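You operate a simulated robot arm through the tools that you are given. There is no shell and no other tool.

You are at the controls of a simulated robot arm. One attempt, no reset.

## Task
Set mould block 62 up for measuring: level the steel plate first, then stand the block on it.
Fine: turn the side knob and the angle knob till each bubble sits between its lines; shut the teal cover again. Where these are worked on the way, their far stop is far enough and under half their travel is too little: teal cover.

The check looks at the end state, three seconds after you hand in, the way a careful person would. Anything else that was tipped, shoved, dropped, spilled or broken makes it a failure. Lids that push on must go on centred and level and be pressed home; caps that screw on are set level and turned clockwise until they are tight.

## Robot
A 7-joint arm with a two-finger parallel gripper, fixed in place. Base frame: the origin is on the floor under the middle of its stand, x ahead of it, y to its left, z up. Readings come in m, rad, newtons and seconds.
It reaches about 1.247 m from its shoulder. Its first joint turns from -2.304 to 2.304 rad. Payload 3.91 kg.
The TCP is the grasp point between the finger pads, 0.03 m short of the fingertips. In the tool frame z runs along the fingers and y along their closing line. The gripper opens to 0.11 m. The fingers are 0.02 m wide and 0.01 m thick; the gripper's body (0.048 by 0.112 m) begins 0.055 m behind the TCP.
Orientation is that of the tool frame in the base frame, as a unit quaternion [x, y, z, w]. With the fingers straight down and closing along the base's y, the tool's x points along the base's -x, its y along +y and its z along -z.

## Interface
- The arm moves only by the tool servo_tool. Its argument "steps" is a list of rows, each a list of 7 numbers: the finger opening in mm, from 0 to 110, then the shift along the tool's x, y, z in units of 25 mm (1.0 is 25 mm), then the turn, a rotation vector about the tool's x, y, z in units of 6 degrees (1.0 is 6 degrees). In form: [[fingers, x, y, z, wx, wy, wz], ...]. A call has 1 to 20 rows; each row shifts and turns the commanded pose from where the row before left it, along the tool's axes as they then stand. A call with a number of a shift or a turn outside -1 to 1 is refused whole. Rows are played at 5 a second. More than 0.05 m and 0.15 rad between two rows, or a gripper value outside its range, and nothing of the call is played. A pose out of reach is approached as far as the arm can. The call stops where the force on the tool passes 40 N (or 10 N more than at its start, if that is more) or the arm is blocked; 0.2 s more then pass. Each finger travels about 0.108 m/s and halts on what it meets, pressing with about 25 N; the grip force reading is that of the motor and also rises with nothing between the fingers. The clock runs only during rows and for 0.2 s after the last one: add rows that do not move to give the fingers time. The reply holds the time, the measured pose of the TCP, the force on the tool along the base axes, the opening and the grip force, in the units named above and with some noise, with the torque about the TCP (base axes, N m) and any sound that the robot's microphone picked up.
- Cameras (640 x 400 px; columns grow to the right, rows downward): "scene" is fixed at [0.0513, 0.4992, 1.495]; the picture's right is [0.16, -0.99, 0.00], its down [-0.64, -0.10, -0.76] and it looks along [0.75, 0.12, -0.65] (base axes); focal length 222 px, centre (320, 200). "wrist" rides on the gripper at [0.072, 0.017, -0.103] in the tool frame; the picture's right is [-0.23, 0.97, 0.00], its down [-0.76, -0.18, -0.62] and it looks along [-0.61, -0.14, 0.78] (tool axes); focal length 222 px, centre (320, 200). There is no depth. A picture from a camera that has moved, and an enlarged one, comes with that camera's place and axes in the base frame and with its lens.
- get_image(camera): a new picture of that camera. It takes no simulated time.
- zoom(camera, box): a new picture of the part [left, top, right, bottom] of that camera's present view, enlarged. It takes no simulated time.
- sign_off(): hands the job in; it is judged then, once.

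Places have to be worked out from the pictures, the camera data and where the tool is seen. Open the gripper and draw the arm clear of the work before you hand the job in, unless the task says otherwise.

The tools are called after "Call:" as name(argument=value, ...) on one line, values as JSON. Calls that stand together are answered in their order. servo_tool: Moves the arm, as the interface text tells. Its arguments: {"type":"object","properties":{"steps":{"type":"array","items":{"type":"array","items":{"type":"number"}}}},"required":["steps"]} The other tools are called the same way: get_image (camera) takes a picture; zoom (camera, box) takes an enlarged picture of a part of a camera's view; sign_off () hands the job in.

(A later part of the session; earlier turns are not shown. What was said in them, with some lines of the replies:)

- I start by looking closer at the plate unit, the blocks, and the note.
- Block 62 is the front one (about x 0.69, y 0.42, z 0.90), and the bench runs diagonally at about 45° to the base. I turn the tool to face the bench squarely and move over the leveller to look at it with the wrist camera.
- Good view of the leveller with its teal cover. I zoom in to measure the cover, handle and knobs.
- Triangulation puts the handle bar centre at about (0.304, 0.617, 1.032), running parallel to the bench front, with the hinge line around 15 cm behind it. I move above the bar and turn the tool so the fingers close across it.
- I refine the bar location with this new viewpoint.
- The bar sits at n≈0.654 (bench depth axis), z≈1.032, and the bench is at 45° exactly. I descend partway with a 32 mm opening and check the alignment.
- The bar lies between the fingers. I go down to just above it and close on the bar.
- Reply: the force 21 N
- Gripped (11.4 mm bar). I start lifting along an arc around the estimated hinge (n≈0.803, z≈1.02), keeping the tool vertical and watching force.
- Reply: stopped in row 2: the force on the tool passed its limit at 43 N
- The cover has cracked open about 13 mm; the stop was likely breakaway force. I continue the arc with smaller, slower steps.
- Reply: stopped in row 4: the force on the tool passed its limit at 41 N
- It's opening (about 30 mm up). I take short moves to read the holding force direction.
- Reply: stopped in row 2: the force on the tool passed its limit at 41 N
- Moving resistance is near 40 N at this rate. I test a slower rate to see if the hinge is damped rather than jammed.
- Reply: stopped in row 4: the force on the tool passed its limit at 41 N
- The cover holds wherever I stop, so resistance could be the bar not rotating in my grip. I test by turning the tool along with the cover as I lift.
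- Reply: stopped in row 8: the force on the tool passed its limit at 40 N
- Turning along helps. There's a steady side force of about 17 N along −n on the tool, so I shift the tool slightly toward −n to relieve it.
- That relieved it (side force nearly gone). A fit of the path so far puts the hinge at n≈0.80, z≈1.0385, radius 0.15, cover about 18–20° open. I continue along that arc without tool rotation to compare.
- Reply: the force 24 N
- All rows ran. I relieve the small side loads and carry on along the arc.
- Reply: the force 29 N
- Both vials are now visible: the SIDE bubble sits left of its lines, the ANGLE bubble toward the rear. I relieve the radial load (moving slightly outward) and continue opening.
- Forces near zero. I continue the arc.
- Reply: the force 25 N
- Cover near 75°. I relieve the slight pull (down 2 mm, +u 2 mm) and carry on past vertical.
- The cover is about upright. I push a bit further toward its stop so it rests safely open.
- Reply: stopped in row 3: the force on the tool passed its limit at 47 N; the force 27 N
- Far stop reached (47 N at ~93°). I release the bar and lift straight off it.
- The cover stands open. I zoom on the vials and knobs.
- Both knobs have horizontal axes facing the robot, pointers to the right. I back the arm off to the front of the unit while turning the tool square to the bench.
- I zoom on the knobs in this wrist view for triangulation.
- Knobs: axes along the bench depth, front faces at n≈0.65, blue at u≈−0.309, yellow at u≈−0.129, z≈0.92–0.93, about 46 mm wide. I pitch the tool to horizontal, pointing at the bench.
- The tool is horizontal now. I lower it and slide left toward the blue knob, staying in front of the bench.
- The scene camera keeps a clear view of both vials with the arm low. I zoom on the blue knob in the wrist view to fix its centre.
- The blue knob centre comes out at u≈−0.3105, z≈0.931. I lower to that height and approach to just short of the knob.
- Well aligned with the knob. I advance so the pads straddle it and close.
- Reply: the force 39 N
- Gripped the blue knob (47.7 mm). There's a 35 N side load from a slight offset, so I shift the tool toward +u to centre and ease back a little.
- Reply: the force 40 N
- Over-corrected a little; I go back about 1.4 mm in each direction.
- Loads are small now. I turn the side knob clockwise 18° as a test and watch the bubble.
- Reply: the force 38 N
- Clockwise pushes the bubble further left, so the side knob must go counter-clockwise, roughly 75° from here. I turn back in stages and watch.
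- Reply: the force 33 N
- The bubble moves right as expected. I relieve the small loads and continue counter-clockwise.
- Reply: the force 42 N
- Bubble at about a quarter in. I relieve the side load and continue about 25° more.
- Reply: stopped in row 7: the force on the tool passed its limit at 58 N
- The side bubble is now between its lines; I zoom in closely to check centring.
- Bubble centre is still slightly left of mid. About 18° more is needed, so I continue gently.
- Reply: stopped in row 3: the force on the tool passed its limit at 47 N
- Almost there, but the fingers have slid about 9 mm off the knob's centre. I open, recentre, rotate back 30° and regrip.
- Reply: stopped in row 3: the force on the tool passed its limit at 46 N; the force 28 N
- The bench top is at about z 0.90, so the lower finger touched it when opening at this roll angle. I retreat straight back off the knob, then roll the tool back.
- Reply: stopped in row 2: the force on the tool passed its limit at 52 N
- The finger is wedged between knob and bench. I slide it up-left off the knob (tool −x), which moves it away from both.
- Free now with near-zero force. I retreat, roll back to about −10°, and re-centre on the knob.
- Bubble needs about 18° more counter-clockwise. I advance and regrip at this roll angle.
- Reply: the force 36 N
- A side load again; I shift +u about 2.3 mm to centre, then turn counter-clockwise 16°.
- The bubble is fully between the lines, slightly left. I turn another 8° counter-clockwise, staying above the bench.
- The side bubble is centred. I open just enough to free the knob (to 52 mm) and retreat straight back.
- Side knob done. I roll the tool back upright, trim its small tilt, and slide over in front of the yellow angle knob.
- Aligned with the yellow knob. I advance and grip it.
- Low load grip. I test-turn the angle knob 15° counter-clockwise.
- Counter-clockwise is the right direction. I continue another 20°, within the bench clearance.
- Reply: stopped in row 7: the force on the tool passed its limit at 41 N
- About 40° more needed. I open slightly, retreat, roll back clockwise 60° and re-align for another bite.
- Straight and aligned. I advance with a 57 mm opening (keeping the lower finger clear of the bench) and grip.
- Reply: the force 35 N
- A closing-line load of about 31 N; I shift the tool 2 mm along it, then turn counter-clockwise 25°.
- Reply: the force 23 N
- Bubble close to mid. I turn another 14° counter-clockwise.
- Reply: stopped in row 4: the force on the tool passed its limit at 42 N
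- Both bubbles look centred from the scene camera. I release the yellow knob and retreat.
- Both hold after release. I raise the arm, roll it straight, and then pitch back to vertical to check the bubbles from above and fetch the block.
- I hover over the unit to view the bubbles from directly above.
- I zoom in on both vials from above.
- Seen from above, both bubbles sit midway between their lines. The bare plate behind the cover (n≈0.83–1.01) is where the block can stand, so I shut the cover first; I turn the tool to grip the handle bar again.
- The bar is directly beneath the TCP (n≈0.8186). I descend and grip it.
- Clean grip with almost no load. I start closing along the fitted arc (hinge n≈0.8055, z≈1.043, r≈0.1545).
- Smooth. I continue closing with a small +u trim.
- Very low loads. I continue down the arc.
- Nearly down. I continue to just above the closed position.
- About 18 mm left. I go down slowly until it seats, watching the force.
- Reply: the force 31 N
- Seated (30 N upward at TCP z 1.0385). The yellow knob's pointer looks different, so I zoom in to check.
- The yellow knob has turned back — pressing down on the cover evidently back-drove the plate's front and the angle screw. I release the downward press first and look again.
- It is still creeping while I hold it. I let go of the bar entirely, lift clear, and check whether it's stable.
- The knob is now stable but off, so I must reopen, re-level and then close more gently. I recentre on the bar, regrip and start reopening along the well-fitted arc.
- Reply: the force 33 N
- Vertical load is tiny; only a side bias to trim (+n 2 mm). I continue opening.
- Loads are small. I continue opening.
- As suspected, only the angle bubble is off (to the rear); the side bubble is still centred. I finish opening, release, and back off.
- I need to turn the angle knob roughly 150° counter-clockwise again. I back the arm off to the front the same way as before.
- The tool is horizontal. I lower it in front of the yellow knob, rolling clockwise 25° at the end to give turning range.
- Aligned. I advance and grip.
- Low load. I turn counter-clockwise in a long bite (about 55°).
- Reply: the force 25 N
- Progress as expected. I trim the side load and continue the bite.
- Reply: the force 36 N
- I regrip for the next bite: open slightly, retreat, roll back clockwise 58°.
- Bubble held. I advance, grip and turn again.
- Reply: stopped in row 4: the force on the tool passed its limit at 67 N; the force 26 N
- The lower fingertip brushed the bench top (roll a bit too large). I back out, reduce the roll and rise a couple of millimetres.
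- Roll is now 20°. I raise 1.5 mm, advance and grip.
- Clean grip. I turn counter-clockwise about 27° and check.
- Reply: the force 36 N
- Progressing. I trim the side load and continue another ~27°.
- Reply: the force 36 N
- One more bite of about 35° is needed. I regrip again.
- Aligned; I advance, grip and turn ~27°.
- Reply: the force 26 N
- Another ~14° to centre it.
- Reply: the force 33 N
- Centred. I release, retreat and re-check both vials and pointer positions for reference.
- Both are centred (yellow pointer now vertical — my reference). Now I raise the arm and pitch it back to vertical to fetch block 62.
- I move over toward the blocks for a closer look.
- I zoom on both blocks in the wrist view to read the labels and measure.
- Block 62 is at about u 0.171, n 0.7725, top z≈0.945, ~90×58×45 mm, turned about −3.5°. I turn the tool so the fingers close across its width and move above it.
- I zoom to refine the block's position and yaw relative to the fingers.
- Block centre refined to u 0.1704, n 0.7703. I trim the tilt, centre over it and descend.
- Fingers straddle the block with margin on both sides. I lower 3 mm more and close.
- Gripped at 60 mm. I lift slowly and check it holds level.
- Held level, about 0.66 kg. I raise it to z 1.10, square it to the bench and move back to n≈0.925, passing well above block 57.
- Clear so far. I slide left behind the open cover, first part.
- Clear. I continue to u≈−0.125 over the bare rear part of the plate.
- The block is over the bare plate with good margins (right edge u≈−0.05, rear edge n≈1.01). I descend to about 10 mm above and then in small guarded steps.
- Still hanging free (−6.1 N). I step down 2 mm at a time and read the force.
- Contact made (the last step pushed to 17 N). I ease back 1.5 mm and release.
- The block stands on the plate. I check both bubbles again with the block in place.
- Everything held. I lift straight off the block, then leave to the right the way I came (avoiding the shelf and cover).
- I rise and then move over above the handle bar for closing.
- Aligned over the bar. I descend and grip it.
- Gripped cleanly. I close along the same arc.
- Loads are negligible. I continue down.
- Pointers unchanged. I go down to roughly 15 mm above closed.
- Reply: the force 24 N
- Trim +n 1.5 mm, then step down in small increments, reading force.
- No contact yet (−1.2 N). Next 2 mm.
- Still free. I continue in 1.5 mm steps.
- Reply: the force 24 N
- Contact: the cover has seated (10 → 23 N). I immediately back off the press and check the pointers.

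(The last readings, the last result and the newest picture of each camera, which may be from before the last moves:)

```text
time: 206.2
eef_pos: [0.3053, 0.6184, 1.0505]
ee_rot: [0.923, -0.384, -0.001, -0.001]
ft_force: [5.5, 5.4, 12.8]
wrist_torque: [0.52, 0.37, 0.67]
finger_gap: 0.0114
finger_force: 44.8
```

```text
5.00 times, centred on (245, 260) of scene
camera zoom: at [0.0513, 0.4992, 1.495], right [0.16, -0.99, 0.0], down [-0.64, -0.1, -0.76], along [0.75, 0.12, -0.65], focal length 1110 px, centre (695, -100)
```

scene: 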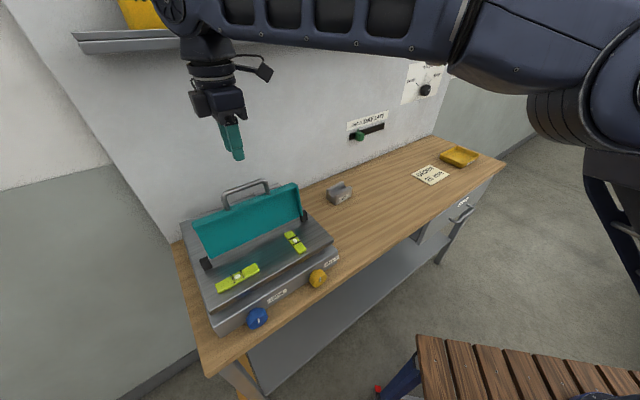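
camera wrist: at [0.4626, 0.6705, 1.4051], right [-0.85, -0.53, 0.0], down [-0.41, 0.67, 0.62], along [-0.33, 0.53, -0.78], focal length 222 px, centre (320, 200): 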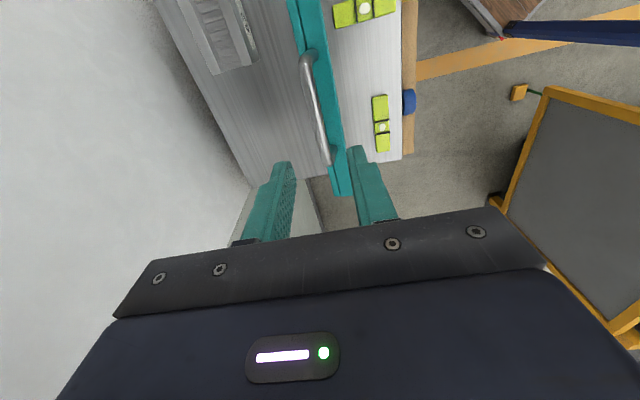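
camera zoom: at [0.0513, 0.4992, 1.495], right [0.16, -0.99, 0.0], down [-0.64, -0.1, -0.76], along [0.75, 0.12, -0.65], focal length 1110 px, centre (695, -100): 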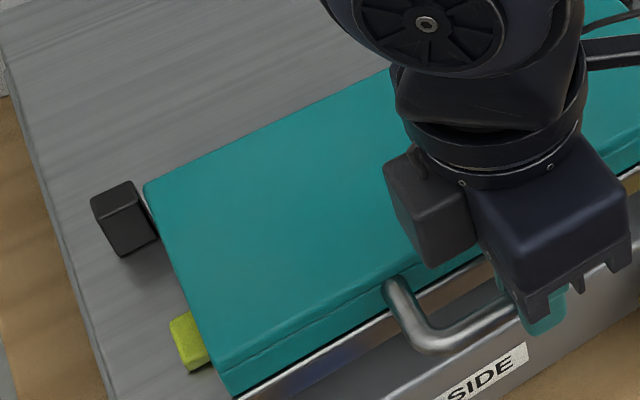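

A small creep of both pointers is visible; I release immediately.

Call:
servo_tool(steps=[[5, 0, 0, -0.04, 0, 0, 0], [32, 0, 0, 0, 0, 0, 0], [32, 0, 0, 0, 0, 0, 0], [32, 0, 0, 0, 0, 0, 0]])

Call:
zoom(camera="scene", box=[235, 260, 335, 335])

Call:
zoom(camera="scene", box=[200, 220, 290, 300])

```text
time: 207.2
eef_pos: [0.3064, 0.6175, 1.0511]
ee_rot: [0.923, -0.385, -0.001, 0.001]
ft_force: [0.0, 0.1, 0.2]
wrist_torque: [-0.01, 0.01, 0.02]
finger_gap: 0.0317
finger_force: 0.0
```

```text
5.33 times, centred on (285, 298) of scene
camera zoom: at [0.0513, 0.4992, 1.495], right [0.16, -0.99, 0.0], down [-0.64, -0.1, -0.76], along [0.75, 0.12, -0.65], focal length 1184 px, centre (507, -320)
```

zoom: 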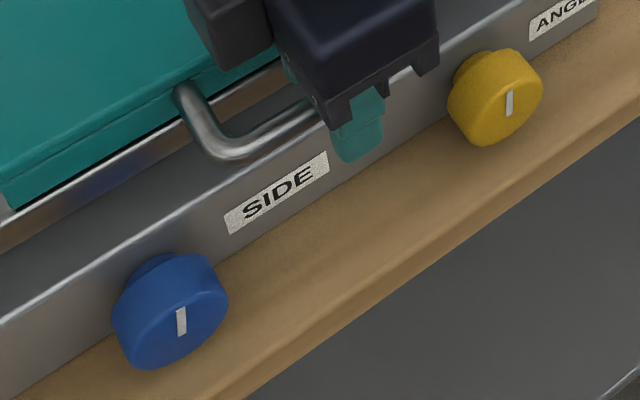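

```text
5.00 times, centred on (245, 260) of scene
camera zoom: at [0.0513, 0.4992, 1.495], right [0.16, -0.99, 0.0], down [-0.64, -0.1, -0.76], along [0.75, 0.12, -0.65], focal length 1110 px, centre (695, -100)
```

zoom: 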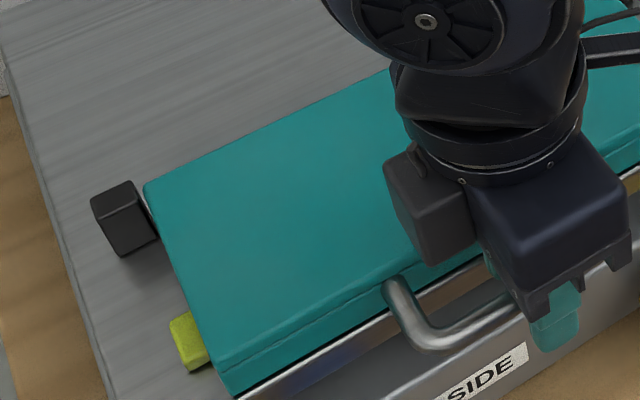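

Released. Pointers crept only slightly (blue ≈10° CW, yellow ≈7° CW). I lift the gripper clear of the bar and take a better look at the cover and knobs.

Call:
servo_tool(steps=[[32, 0, 0, -0.6, 0, 0, 0], [32, 0, 0, -1, 0, 0, 0], [32, 0, 0, -1, 0, 0, 0], [32, 0, 0, -1, 0, 0, 0], [32, 0, 0.5, -1, 0, 0, 0], [32, 0, 1, -1, 0, 0, 0], [32, 0, 1, -1, 0, 0, 0], [32, 0, 1, -0.5, 0, 0, 0]])

Call:
get_image(camera="scene")

Call:
zoom(camera="scene", box=[235, 260, 335, 335])

Call:
zoom(camera="scene", box=[180, 180, 350, 310])

```text
time: 209.0
eef_pos: [0.2459, 0.555, 1.229]
ee_rot: [0.923, -0.385, -0.001, 0.0]
ft_force: [0.2, 0.2, -0.4]
wrist_torque: [0.03, 0.05, -0.01]
finger_gap: 0.0321
finger_force: 0.0
```

```text
taken
```

scene: 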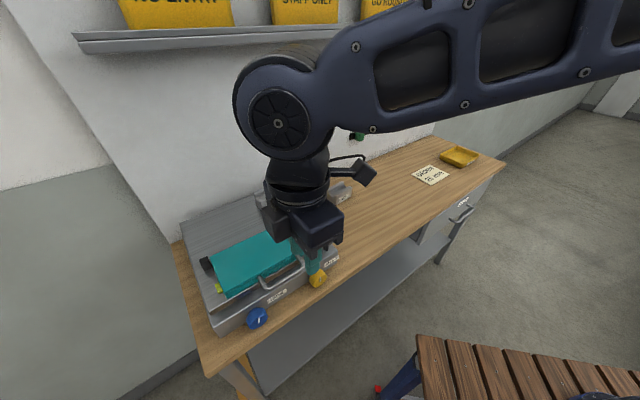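

```text
5.33 times, centred on (285, 298) of scene
camera zoom: at [0.0513, 0.4992, 1.495], right [0.16, -0.99, 0.0], down [-0.64, -0.1, -0.76], along [0.75, 0.12, -0.65], focal length 1184 px, centre (507, -320)
```

zoom: 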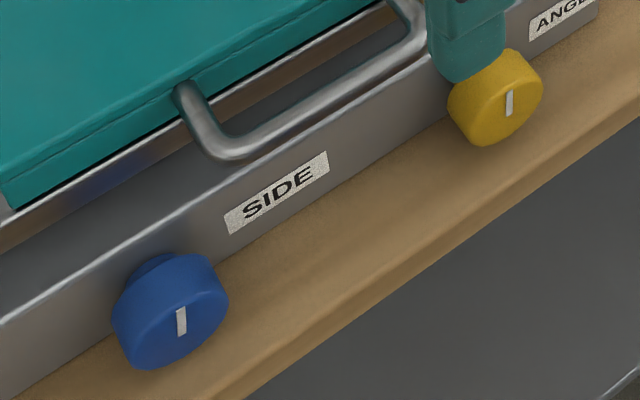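

```text
3.08 times, centred on (265, 245) of scene
camera zoom: at [0.0513, 0.4992, 1.495], right [0.16, -0.99, 0.0], down [-0.64, -0.1, -0.76], along [0.75, 0.12, -0.65], focal length 683 px, centre (489, 62)
```

zoom: 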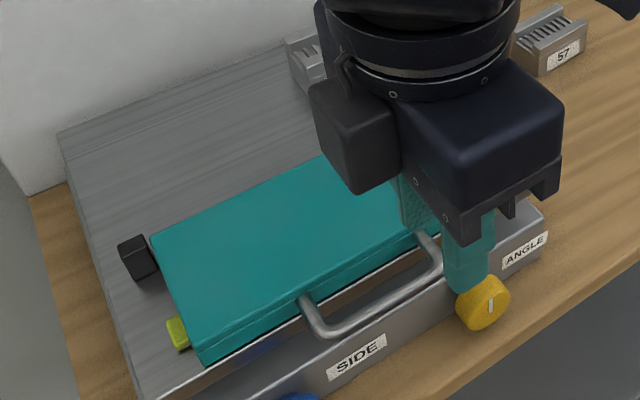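

The cover sits flush. The blue pointer moved about 10° clockwise, which leaves the side bubble inside but off-centre; I'll correct it by the pointer with the cover shut. First I reorient the tool in front of the bench.

Call:
servo_tool(steps=[[40, 0, 0.6, -0.5, 0, 0, 0], [45, 0, 0.6, -0.5, 0, 0, 0], [50, 0, 0.6, -0.5, 0, 0, 0], [55, 0, 0.6, -0.5, 0, 0, 0], [60, 0, 0, 0, 0, 0, 1], [60, 0, 0, 0, 0, 0, 1], [60, 0, 0, 0, 0, 0, 1], [60, 0, 0, 0, 0, 0, 1], [60, 0, 0, 0, 0, 0, 1], [60, 0, 0, 0, 0, 0, 1], [60, 0, 0, 0, 0, 0, 1], [60, 0, 0, 0, 0, 0, 1], [60, 0, 0, 0, 0, 0, 1], [60, 0, 0, 0, 0, 0, 1], [60, 0, 0, 0, 0, 0, 1], [60, 0, 0, 0, 0, 0, 1], [60, 0, 0, 0, 0, 0, 1], [60, 0, 0, 0, 0, 0, 1], [60, 0, 0, 0, 0, 0, 1]])

Call:
servo_tool(steps=[[60, 0, 0, 0, 0, -1, 0], [60, 0, 0, 0, 0, -1, 0], [60, 0, 0, 0, 0, -1, 0], [60, 0, 0, 0, 0, -1, 0], [60, 0, 0, 0, 0, -1, 0], [60, 0, 0, 0, 0, -1, 0], [60, 0, 0, 0, 0, -1, 0], [60, 0, 0, 0, 0, -1, 0], [60, 0, 0, 0, 0, -1, 0], [60, 0, 0, 0, 0, -1, 0], [60, 0, 0, 0, 0, -1, 0], [60, 0, 0, 0, 0, -1, 0], [60, 0, 0, 0, 0, -1, 0], [60, 0, 0, 0, 0, -1, 0], [60, 0, 0, 0, 0, -1, 0]])

Call:
get_image(camera="scene")

```text
time: 213.0
eef_pos: [0.2026, 0.514, 1.2804]
ee_rot: [-0.38, 0.925, 0.0, -0.001]
ft_force: [0.4, -0.2, -0.8]
wrist_torque: [0.02, 0.01, 0.0]
finger_gap: 0.0605
finger_force: 0.1
```

```text
time: 216.2
eef_pos: [0.2019, 0.5129, 1.2796]
ee_rot: [-0.269, 0.654, 0.27, 0.654]
ft_force: [0.0, -0.2, 0.2]
wrist_torque: [0.01, 0.01, -0.02]
finger_gap: 0.06
finger_force: 0.0
```

```text
taken
```

scene: 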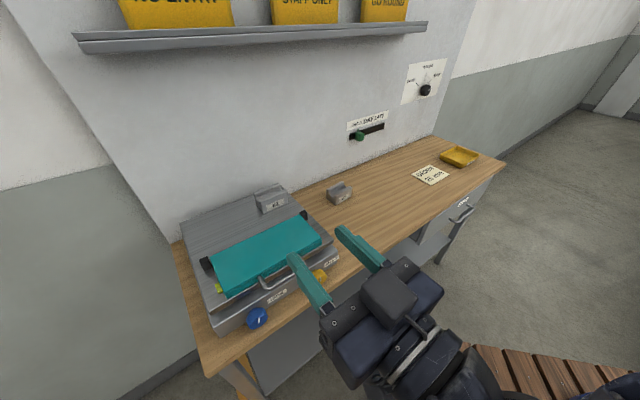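

I check the block, cover and knobs in close-up from this clear view.

Call:
zoom(camera="scene", box=[170, 170, 350, 310])

Call:
zoom(camera="scene", box=[200, 240, 300, 340])

Call:
zoom(camera="scene", box=[235, 260, 335, 335])

```text
2.86 times, centred on (260, 240) of scene
camera zoom: at [0.0513, 0.4992, 1.495], right [0.16, -0.99, 0.0], down [-0.64, -0.1, -0.76], along [0.75, 0.12, -0.65], focal length 634 px, centre (491, 86)
```

zoom: 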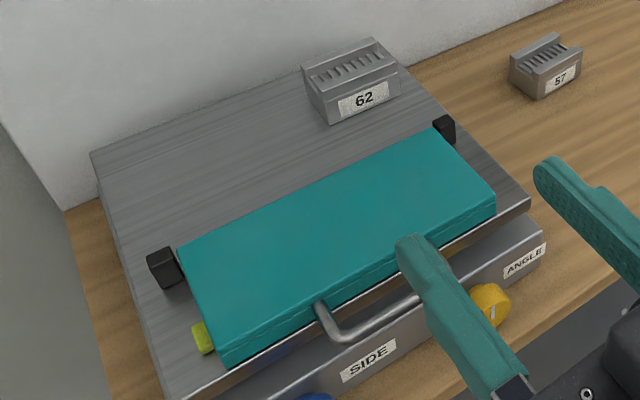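

```text
4.00 times, centred on (250, 290) of scene
camera zoom: at [0.0513, 0.4992, 1.495], right [0.16, -0.99, 0.0], down [-0.64, -0.1, -0.76], along [0.75, 0.12, -0.65], focal length 888 px, centre (600, -160)
```

zoom: 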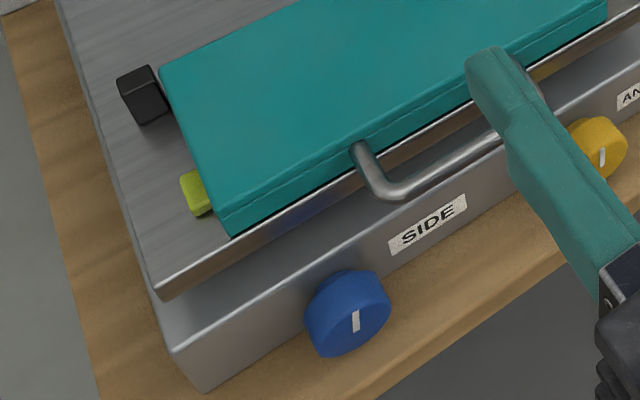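

```text
5.33 times, centred on (285, 298) of scene
camera zoom: at [0.0513, 0.4992, 1.495], right [0.16, -0.99, 0.0], down [-0.64, -0.1, -0.76], along [0.75, 0.12, -0.65], focal length 1184 px, centre (507, -320)
```

zoom: 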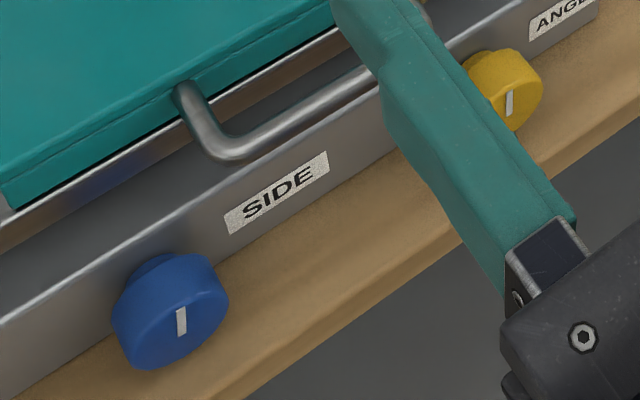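

Block 62 stands squarely on the plate and the cover is shut. I lower the tool in front of the blue knob for the small correction.

Call:
servo_tool(steps=[[60, 0.932, 0.2415, 0, 0, 0, 0], [60, 0.932, 0.2415, 0, 0, 0, 0], [60, 0.932, 0.2415, 0, 0, 0, 0], [60, 0.932, 0.2415, 0, 0, 0, 0], [60, 0.932, 0.2415, 0, 0, 0, 0], [60, 0.932, 0.2415, 0, 0, 0, 0], [60, 0.932, 0.2415, 0, 0, 0, 0], [60, 0.932, 0.2415, 0, 0, 0, 0], [60, 0.932, 0.2415, 0, 0, 0, 0], [60, 0.932, 0.2415, 0, 0, 0, 0], [60, 0.932, 0.2415, 0, 0, 0, 0], [60, 0.932, 0.2415, 0, 0, 0, 0], [60, 0.932, 0.2415, 0, 0, 0, 0], [60, 0.932, 0.2415, 0, 0, 0, 0], [60, 0.932, 0.2415, 0, 0, 0, 0], [62, 0, 0, 0.8, 0, 0, 0], [62, 0, 0, 0.8, 0, 0, 0], [62, 0, 0, 0.8, 0, 0, 0], [62, 0, 0, 0.8, 0, 0, 0], [62, 0, 0, 0, 0, 0, 0]])

Call:
get_image(camera="wrist")

```text
time: 220.4
eef_pos: [0.1954, 0.6347, 0.9297]
ee_rot: [-0.27, 0.654, 0.271, 0.653]
ft_force: [-0.2, -0.3, 0.4]
wrist_torque: [0.01, -0.01, 0.03]
finger_gap: 0.0622
finger_force: 0.0
```

```text
taken
camera wrist: at [0.11, 0.5733, 0.8577], right [-0.69, 0.69, 0.23], down [-0.32, -0.57, 0.76], along [0.66, 0.45, 0.61], focal length 222 px, centre (320, 200)
```

wrist: 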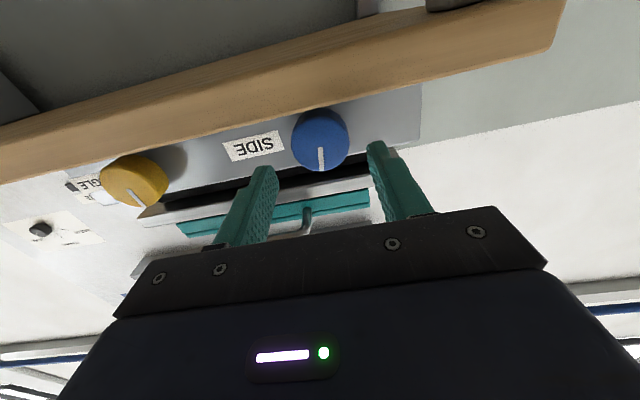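

Aligned. I advance with a small pre-offset and grip the blue knob.

Call:
servo_tool(steps=[[62, -0.02, -0.06, 0.65, 0, 0, 0], [62, 0, 0, 0.65, 0, 0, 0], [62, 0, 0, 0.7, 0, 0, 0], [62, 0, 0, 0, 0, 0, 0], [30, 0, 0, 0, 0, 0, 0], [30, 0, 0, 0, 0, 0, 0], [30, 0, 0, 0, 0, 0, 0]])

Call:
zoom(camera="scene", box=[235, 260, 335, 335])

Call:
get_image(camera="wrist")

```text
time: 222.2
eef_pos: [0.2299, 0.6695, 0.9309]
ee_rot: [-0.27, 0.654, 0.272, 0.653]
ft_force: [-2.8, 8.9, -2.5]
wrist_torque: [-0.38, 0.38, 0.2]
finger_gap: 0.0468
finger_force: 45.0
stopped in row 7: the force on the tool passed its limit at 41 N (the readings are from after the stop); the commanded pose is now the measured one
```

```text
5.33 times, centred on (285, 298) of scene
camera zoom: at [0.0513, 0.4992, 1.495], right [0.16, -0.99, 0.0], down [-0.64, -0.1, -0.76], along [0.75, 0.12, -0.65], focal length 1184 px, centre (507, -320)
```

zoom: 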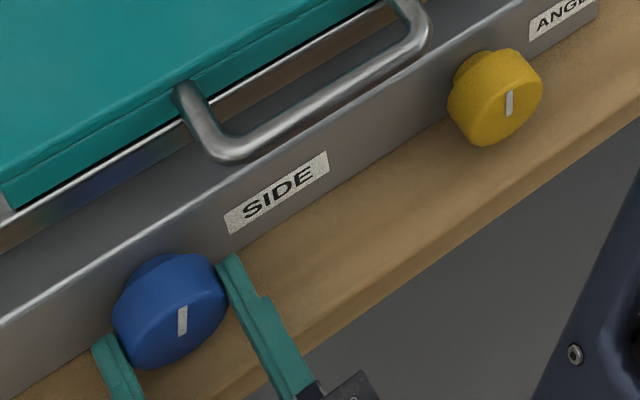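

```text
taken
camera wrist: at [0.1455, 0.6078, 0.8584], right [-0.69, 0.69, 0.23], down [-0.31, -0.57, 0.76], along [0.66, 0.45, 0.61], focal length 222 px, centre (320, 200)
```

wrist: 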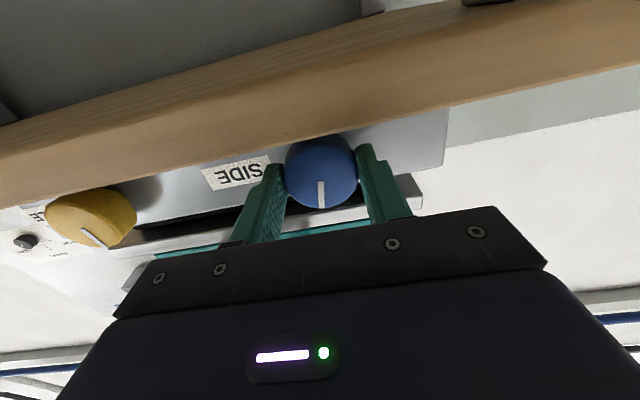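

Gripped with low load. I turn it counter-clockwise about 15° and compare the pointer with the reference.

Call:
servo_tool(steps=[[30, 0, 0, 0, 0, 0, -0.5], [30, 0, 0, 0, 0, 0, -0.5], [30, 0, 0, 0, 0, 0, -0.5], [30, 0, 0, 0, 0, 0, -0.5], [30, 0, 0, 0, 0, 0, -0.5], [30, 0, 0, 0, 0, 0, 0]])

Call:
zoom(camera="scene", box=[235, 260, 335, 335])

```text
time: 223.6
eef_pos: [0.2312, 0.6676, 0.9313]
ee_rot: [-0.353, 0.613, 0.183, 0.683]
ft_force: [-2.7, 5.9, -4.1]
wrist_torque: [0.39, -0.37, 0.24]
finger_gap: 0.0467
finger_force: 44.8
```

```text
5.33 times, centred on (285, 298) of scene
camera zoom: at [0.0513, 0.4992, 1.495], right [0.16, -0.99, 0.0], down [-0.64, -0.1, -0.76], along [0.75, 0.12, -0.65], focal length 1184 px, centre (507, -320)
```

zoom: 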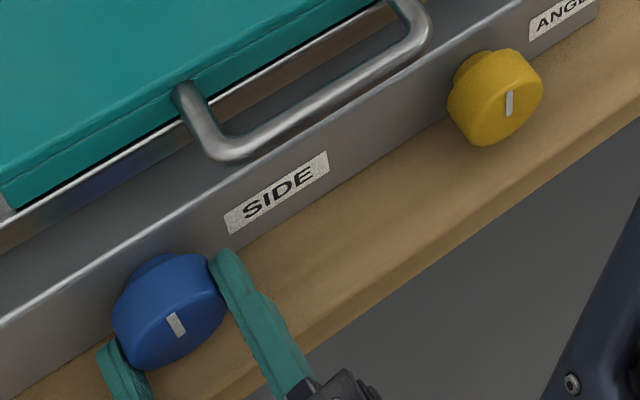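

The pointer is now just past the reference (which was slightly left of centre), so the side bubble should be centred. I release and retreat.

Call:
servo_tool(steps=[[54, 0, 0, 0, 0, 0, 0], [54, 0, 0, 0, 0, 0, 0], [54, 0, 0, -0.1, 0, 0, 0], [54, 0, 0, -0.2, 0, 0, 0], [54, 0, 0, -0.5, 0, 0, 0], [54, 0, 0, -0.8, 0, 0, 0], [55, 0, 0, -0.9, 0, 0, 0], [55, 0, 0, -0.9, 0, 0, 0], [55, 0, 0, -0.9, 0, 0, 0]])

Call:
zoom(camera="scene", box=[235, 260, 335, 335])

```text
time: 225.6
eef_pos: [0.1535, 0.592, 0.9312]
ee_rot: [-0.352, 0.613, 0.184, 0.683]
ft_force: [-0.1, -0.3, -1.4]
wrist_torque: [0.03, 0.01, 0.03]
finger_gap: 0.0551
finger_force: 0.0
```

```text
5.33 times, centred on (285, 298) of scene
camera zoom: at [0.0513, 0.4992, 1.495], right [0.16, -0.99, 0.0], down [-0.64, -0.1, -0.76], along [0.75, 0.12, -0.65], focal length 1184 px, centre (507, -320)
```

zoom: 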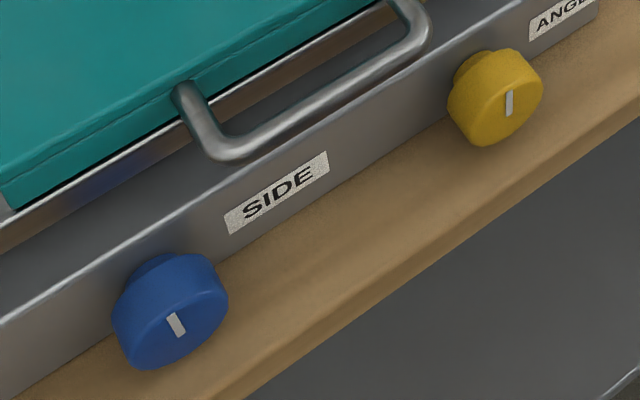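

Pointers are where I want them. I roll the tool back, open the gripper and raise the arm clear of the work.

Call:
servo_tool(steps=[[80, 0, 0, -0.6, 0, 0, 0.84], [100, 0, 0, -0.6, 0, 0, 0.84], [110, 0, 0, 0, 0, 0, 0.84], [110, -0.95, -0.25, 0, 0, 0, 0], [110, -0.95, -0.25, 0, 0, 0, 0], [110, -0.95, -0.25, 0, 0, 0, 0], [110, -0.95, -0.25, 0, 0, 0, 0], [110, -0.95, -0.25, 0, 0, 0, 0], [110, -0.95, -0.25, 0, 0, 0, 0], [110, -0.95, -0.25, 0, 0, 0, 0], [110, -0.95, -0.25, 0, 0, 0, 0], [110, -0.95, -0.25, 0, 0, 0, 0], [110, -0.95, -0.25, 0, 0, 0, 0], [110, -0.95, -0.25, 0, 0, 0, 0], [110, -0.95, -0.25, 0, 0, 0, 0], [110, -0.95, -0.25, 0, 0, 0, 0]])

Call:
get_image(camera="scene")

Call:
zoom(camera="scene", box=[170, 170, 350, 340])

```text
time: 229.0
eef_pos: [0.1916, 0.5124, 1.242]
ee_rot: [-0.269, 0.654, 0.272, 0.653]
ft_force: [0.7, 0.5, -0.5]
wrist_torque: [0.02, -0.01, 0.0]
finger_gap: 0.1101
finger_force: 0.1
```

```text
taken
```

scene: 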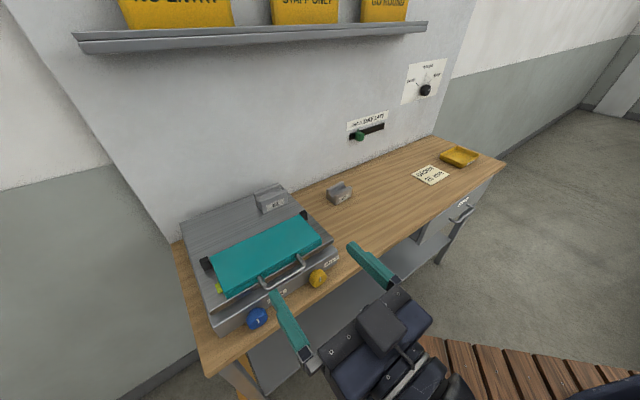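

```text
2.35 times, centred on (260, 255) of scene
camera zoom: at [0.0513, 0.4992, 1.495], right [0.16, -0.99, 0.0], down [-0.64, -0.1, -0.76], along [0.75, 0.12, -0.65], focal length 522 px, centre (461, 71)
```

zoom: 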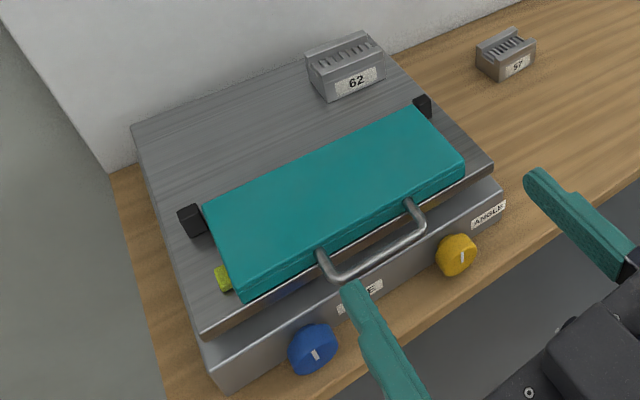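

Block 62 stands upright on the plate, the cover is shut, and both pointers are at their level settings. Block 57 and the rest of the bench are untouched. The gripper is open and clear of the work, so I hand in.

Call:
sign_off()

```text
The job is handed in.
```

I levelled the plate, stood block 62 on it and shut the teal cover. I did not see the bubbles again after the final closing, and I judged the end state from the knob pointers.

- **Levelling:** with the cover open I centred both bubbles between their lines. The first time I shut the cover I pressed too hard and turned the angle knob back. I reopened the cover to its far stop, levelled again, and both bubbles were still centred after the block was on the plate.
- **Cover:** on the second closing I stopped soon after it seated, at about 23 N. The side knob's pointer moved about 10° and the angle knob's about 7°.
- **Correction:** I turned the side knob back by its pointer with the cover shut. By my estimate both bubbles are still between their lines and near the middle.
- **Block 62:** it stands upright on the bare part of the plate behind the cover, towards the right edge.
- **Other contact:** twice while I was working the knobs, a fingertip touched the bench top. Nothing was moved by it, and block 57 and the rest of the bench are as they were.

The gripper is open and the arm is in front of the bench, clear of the work.
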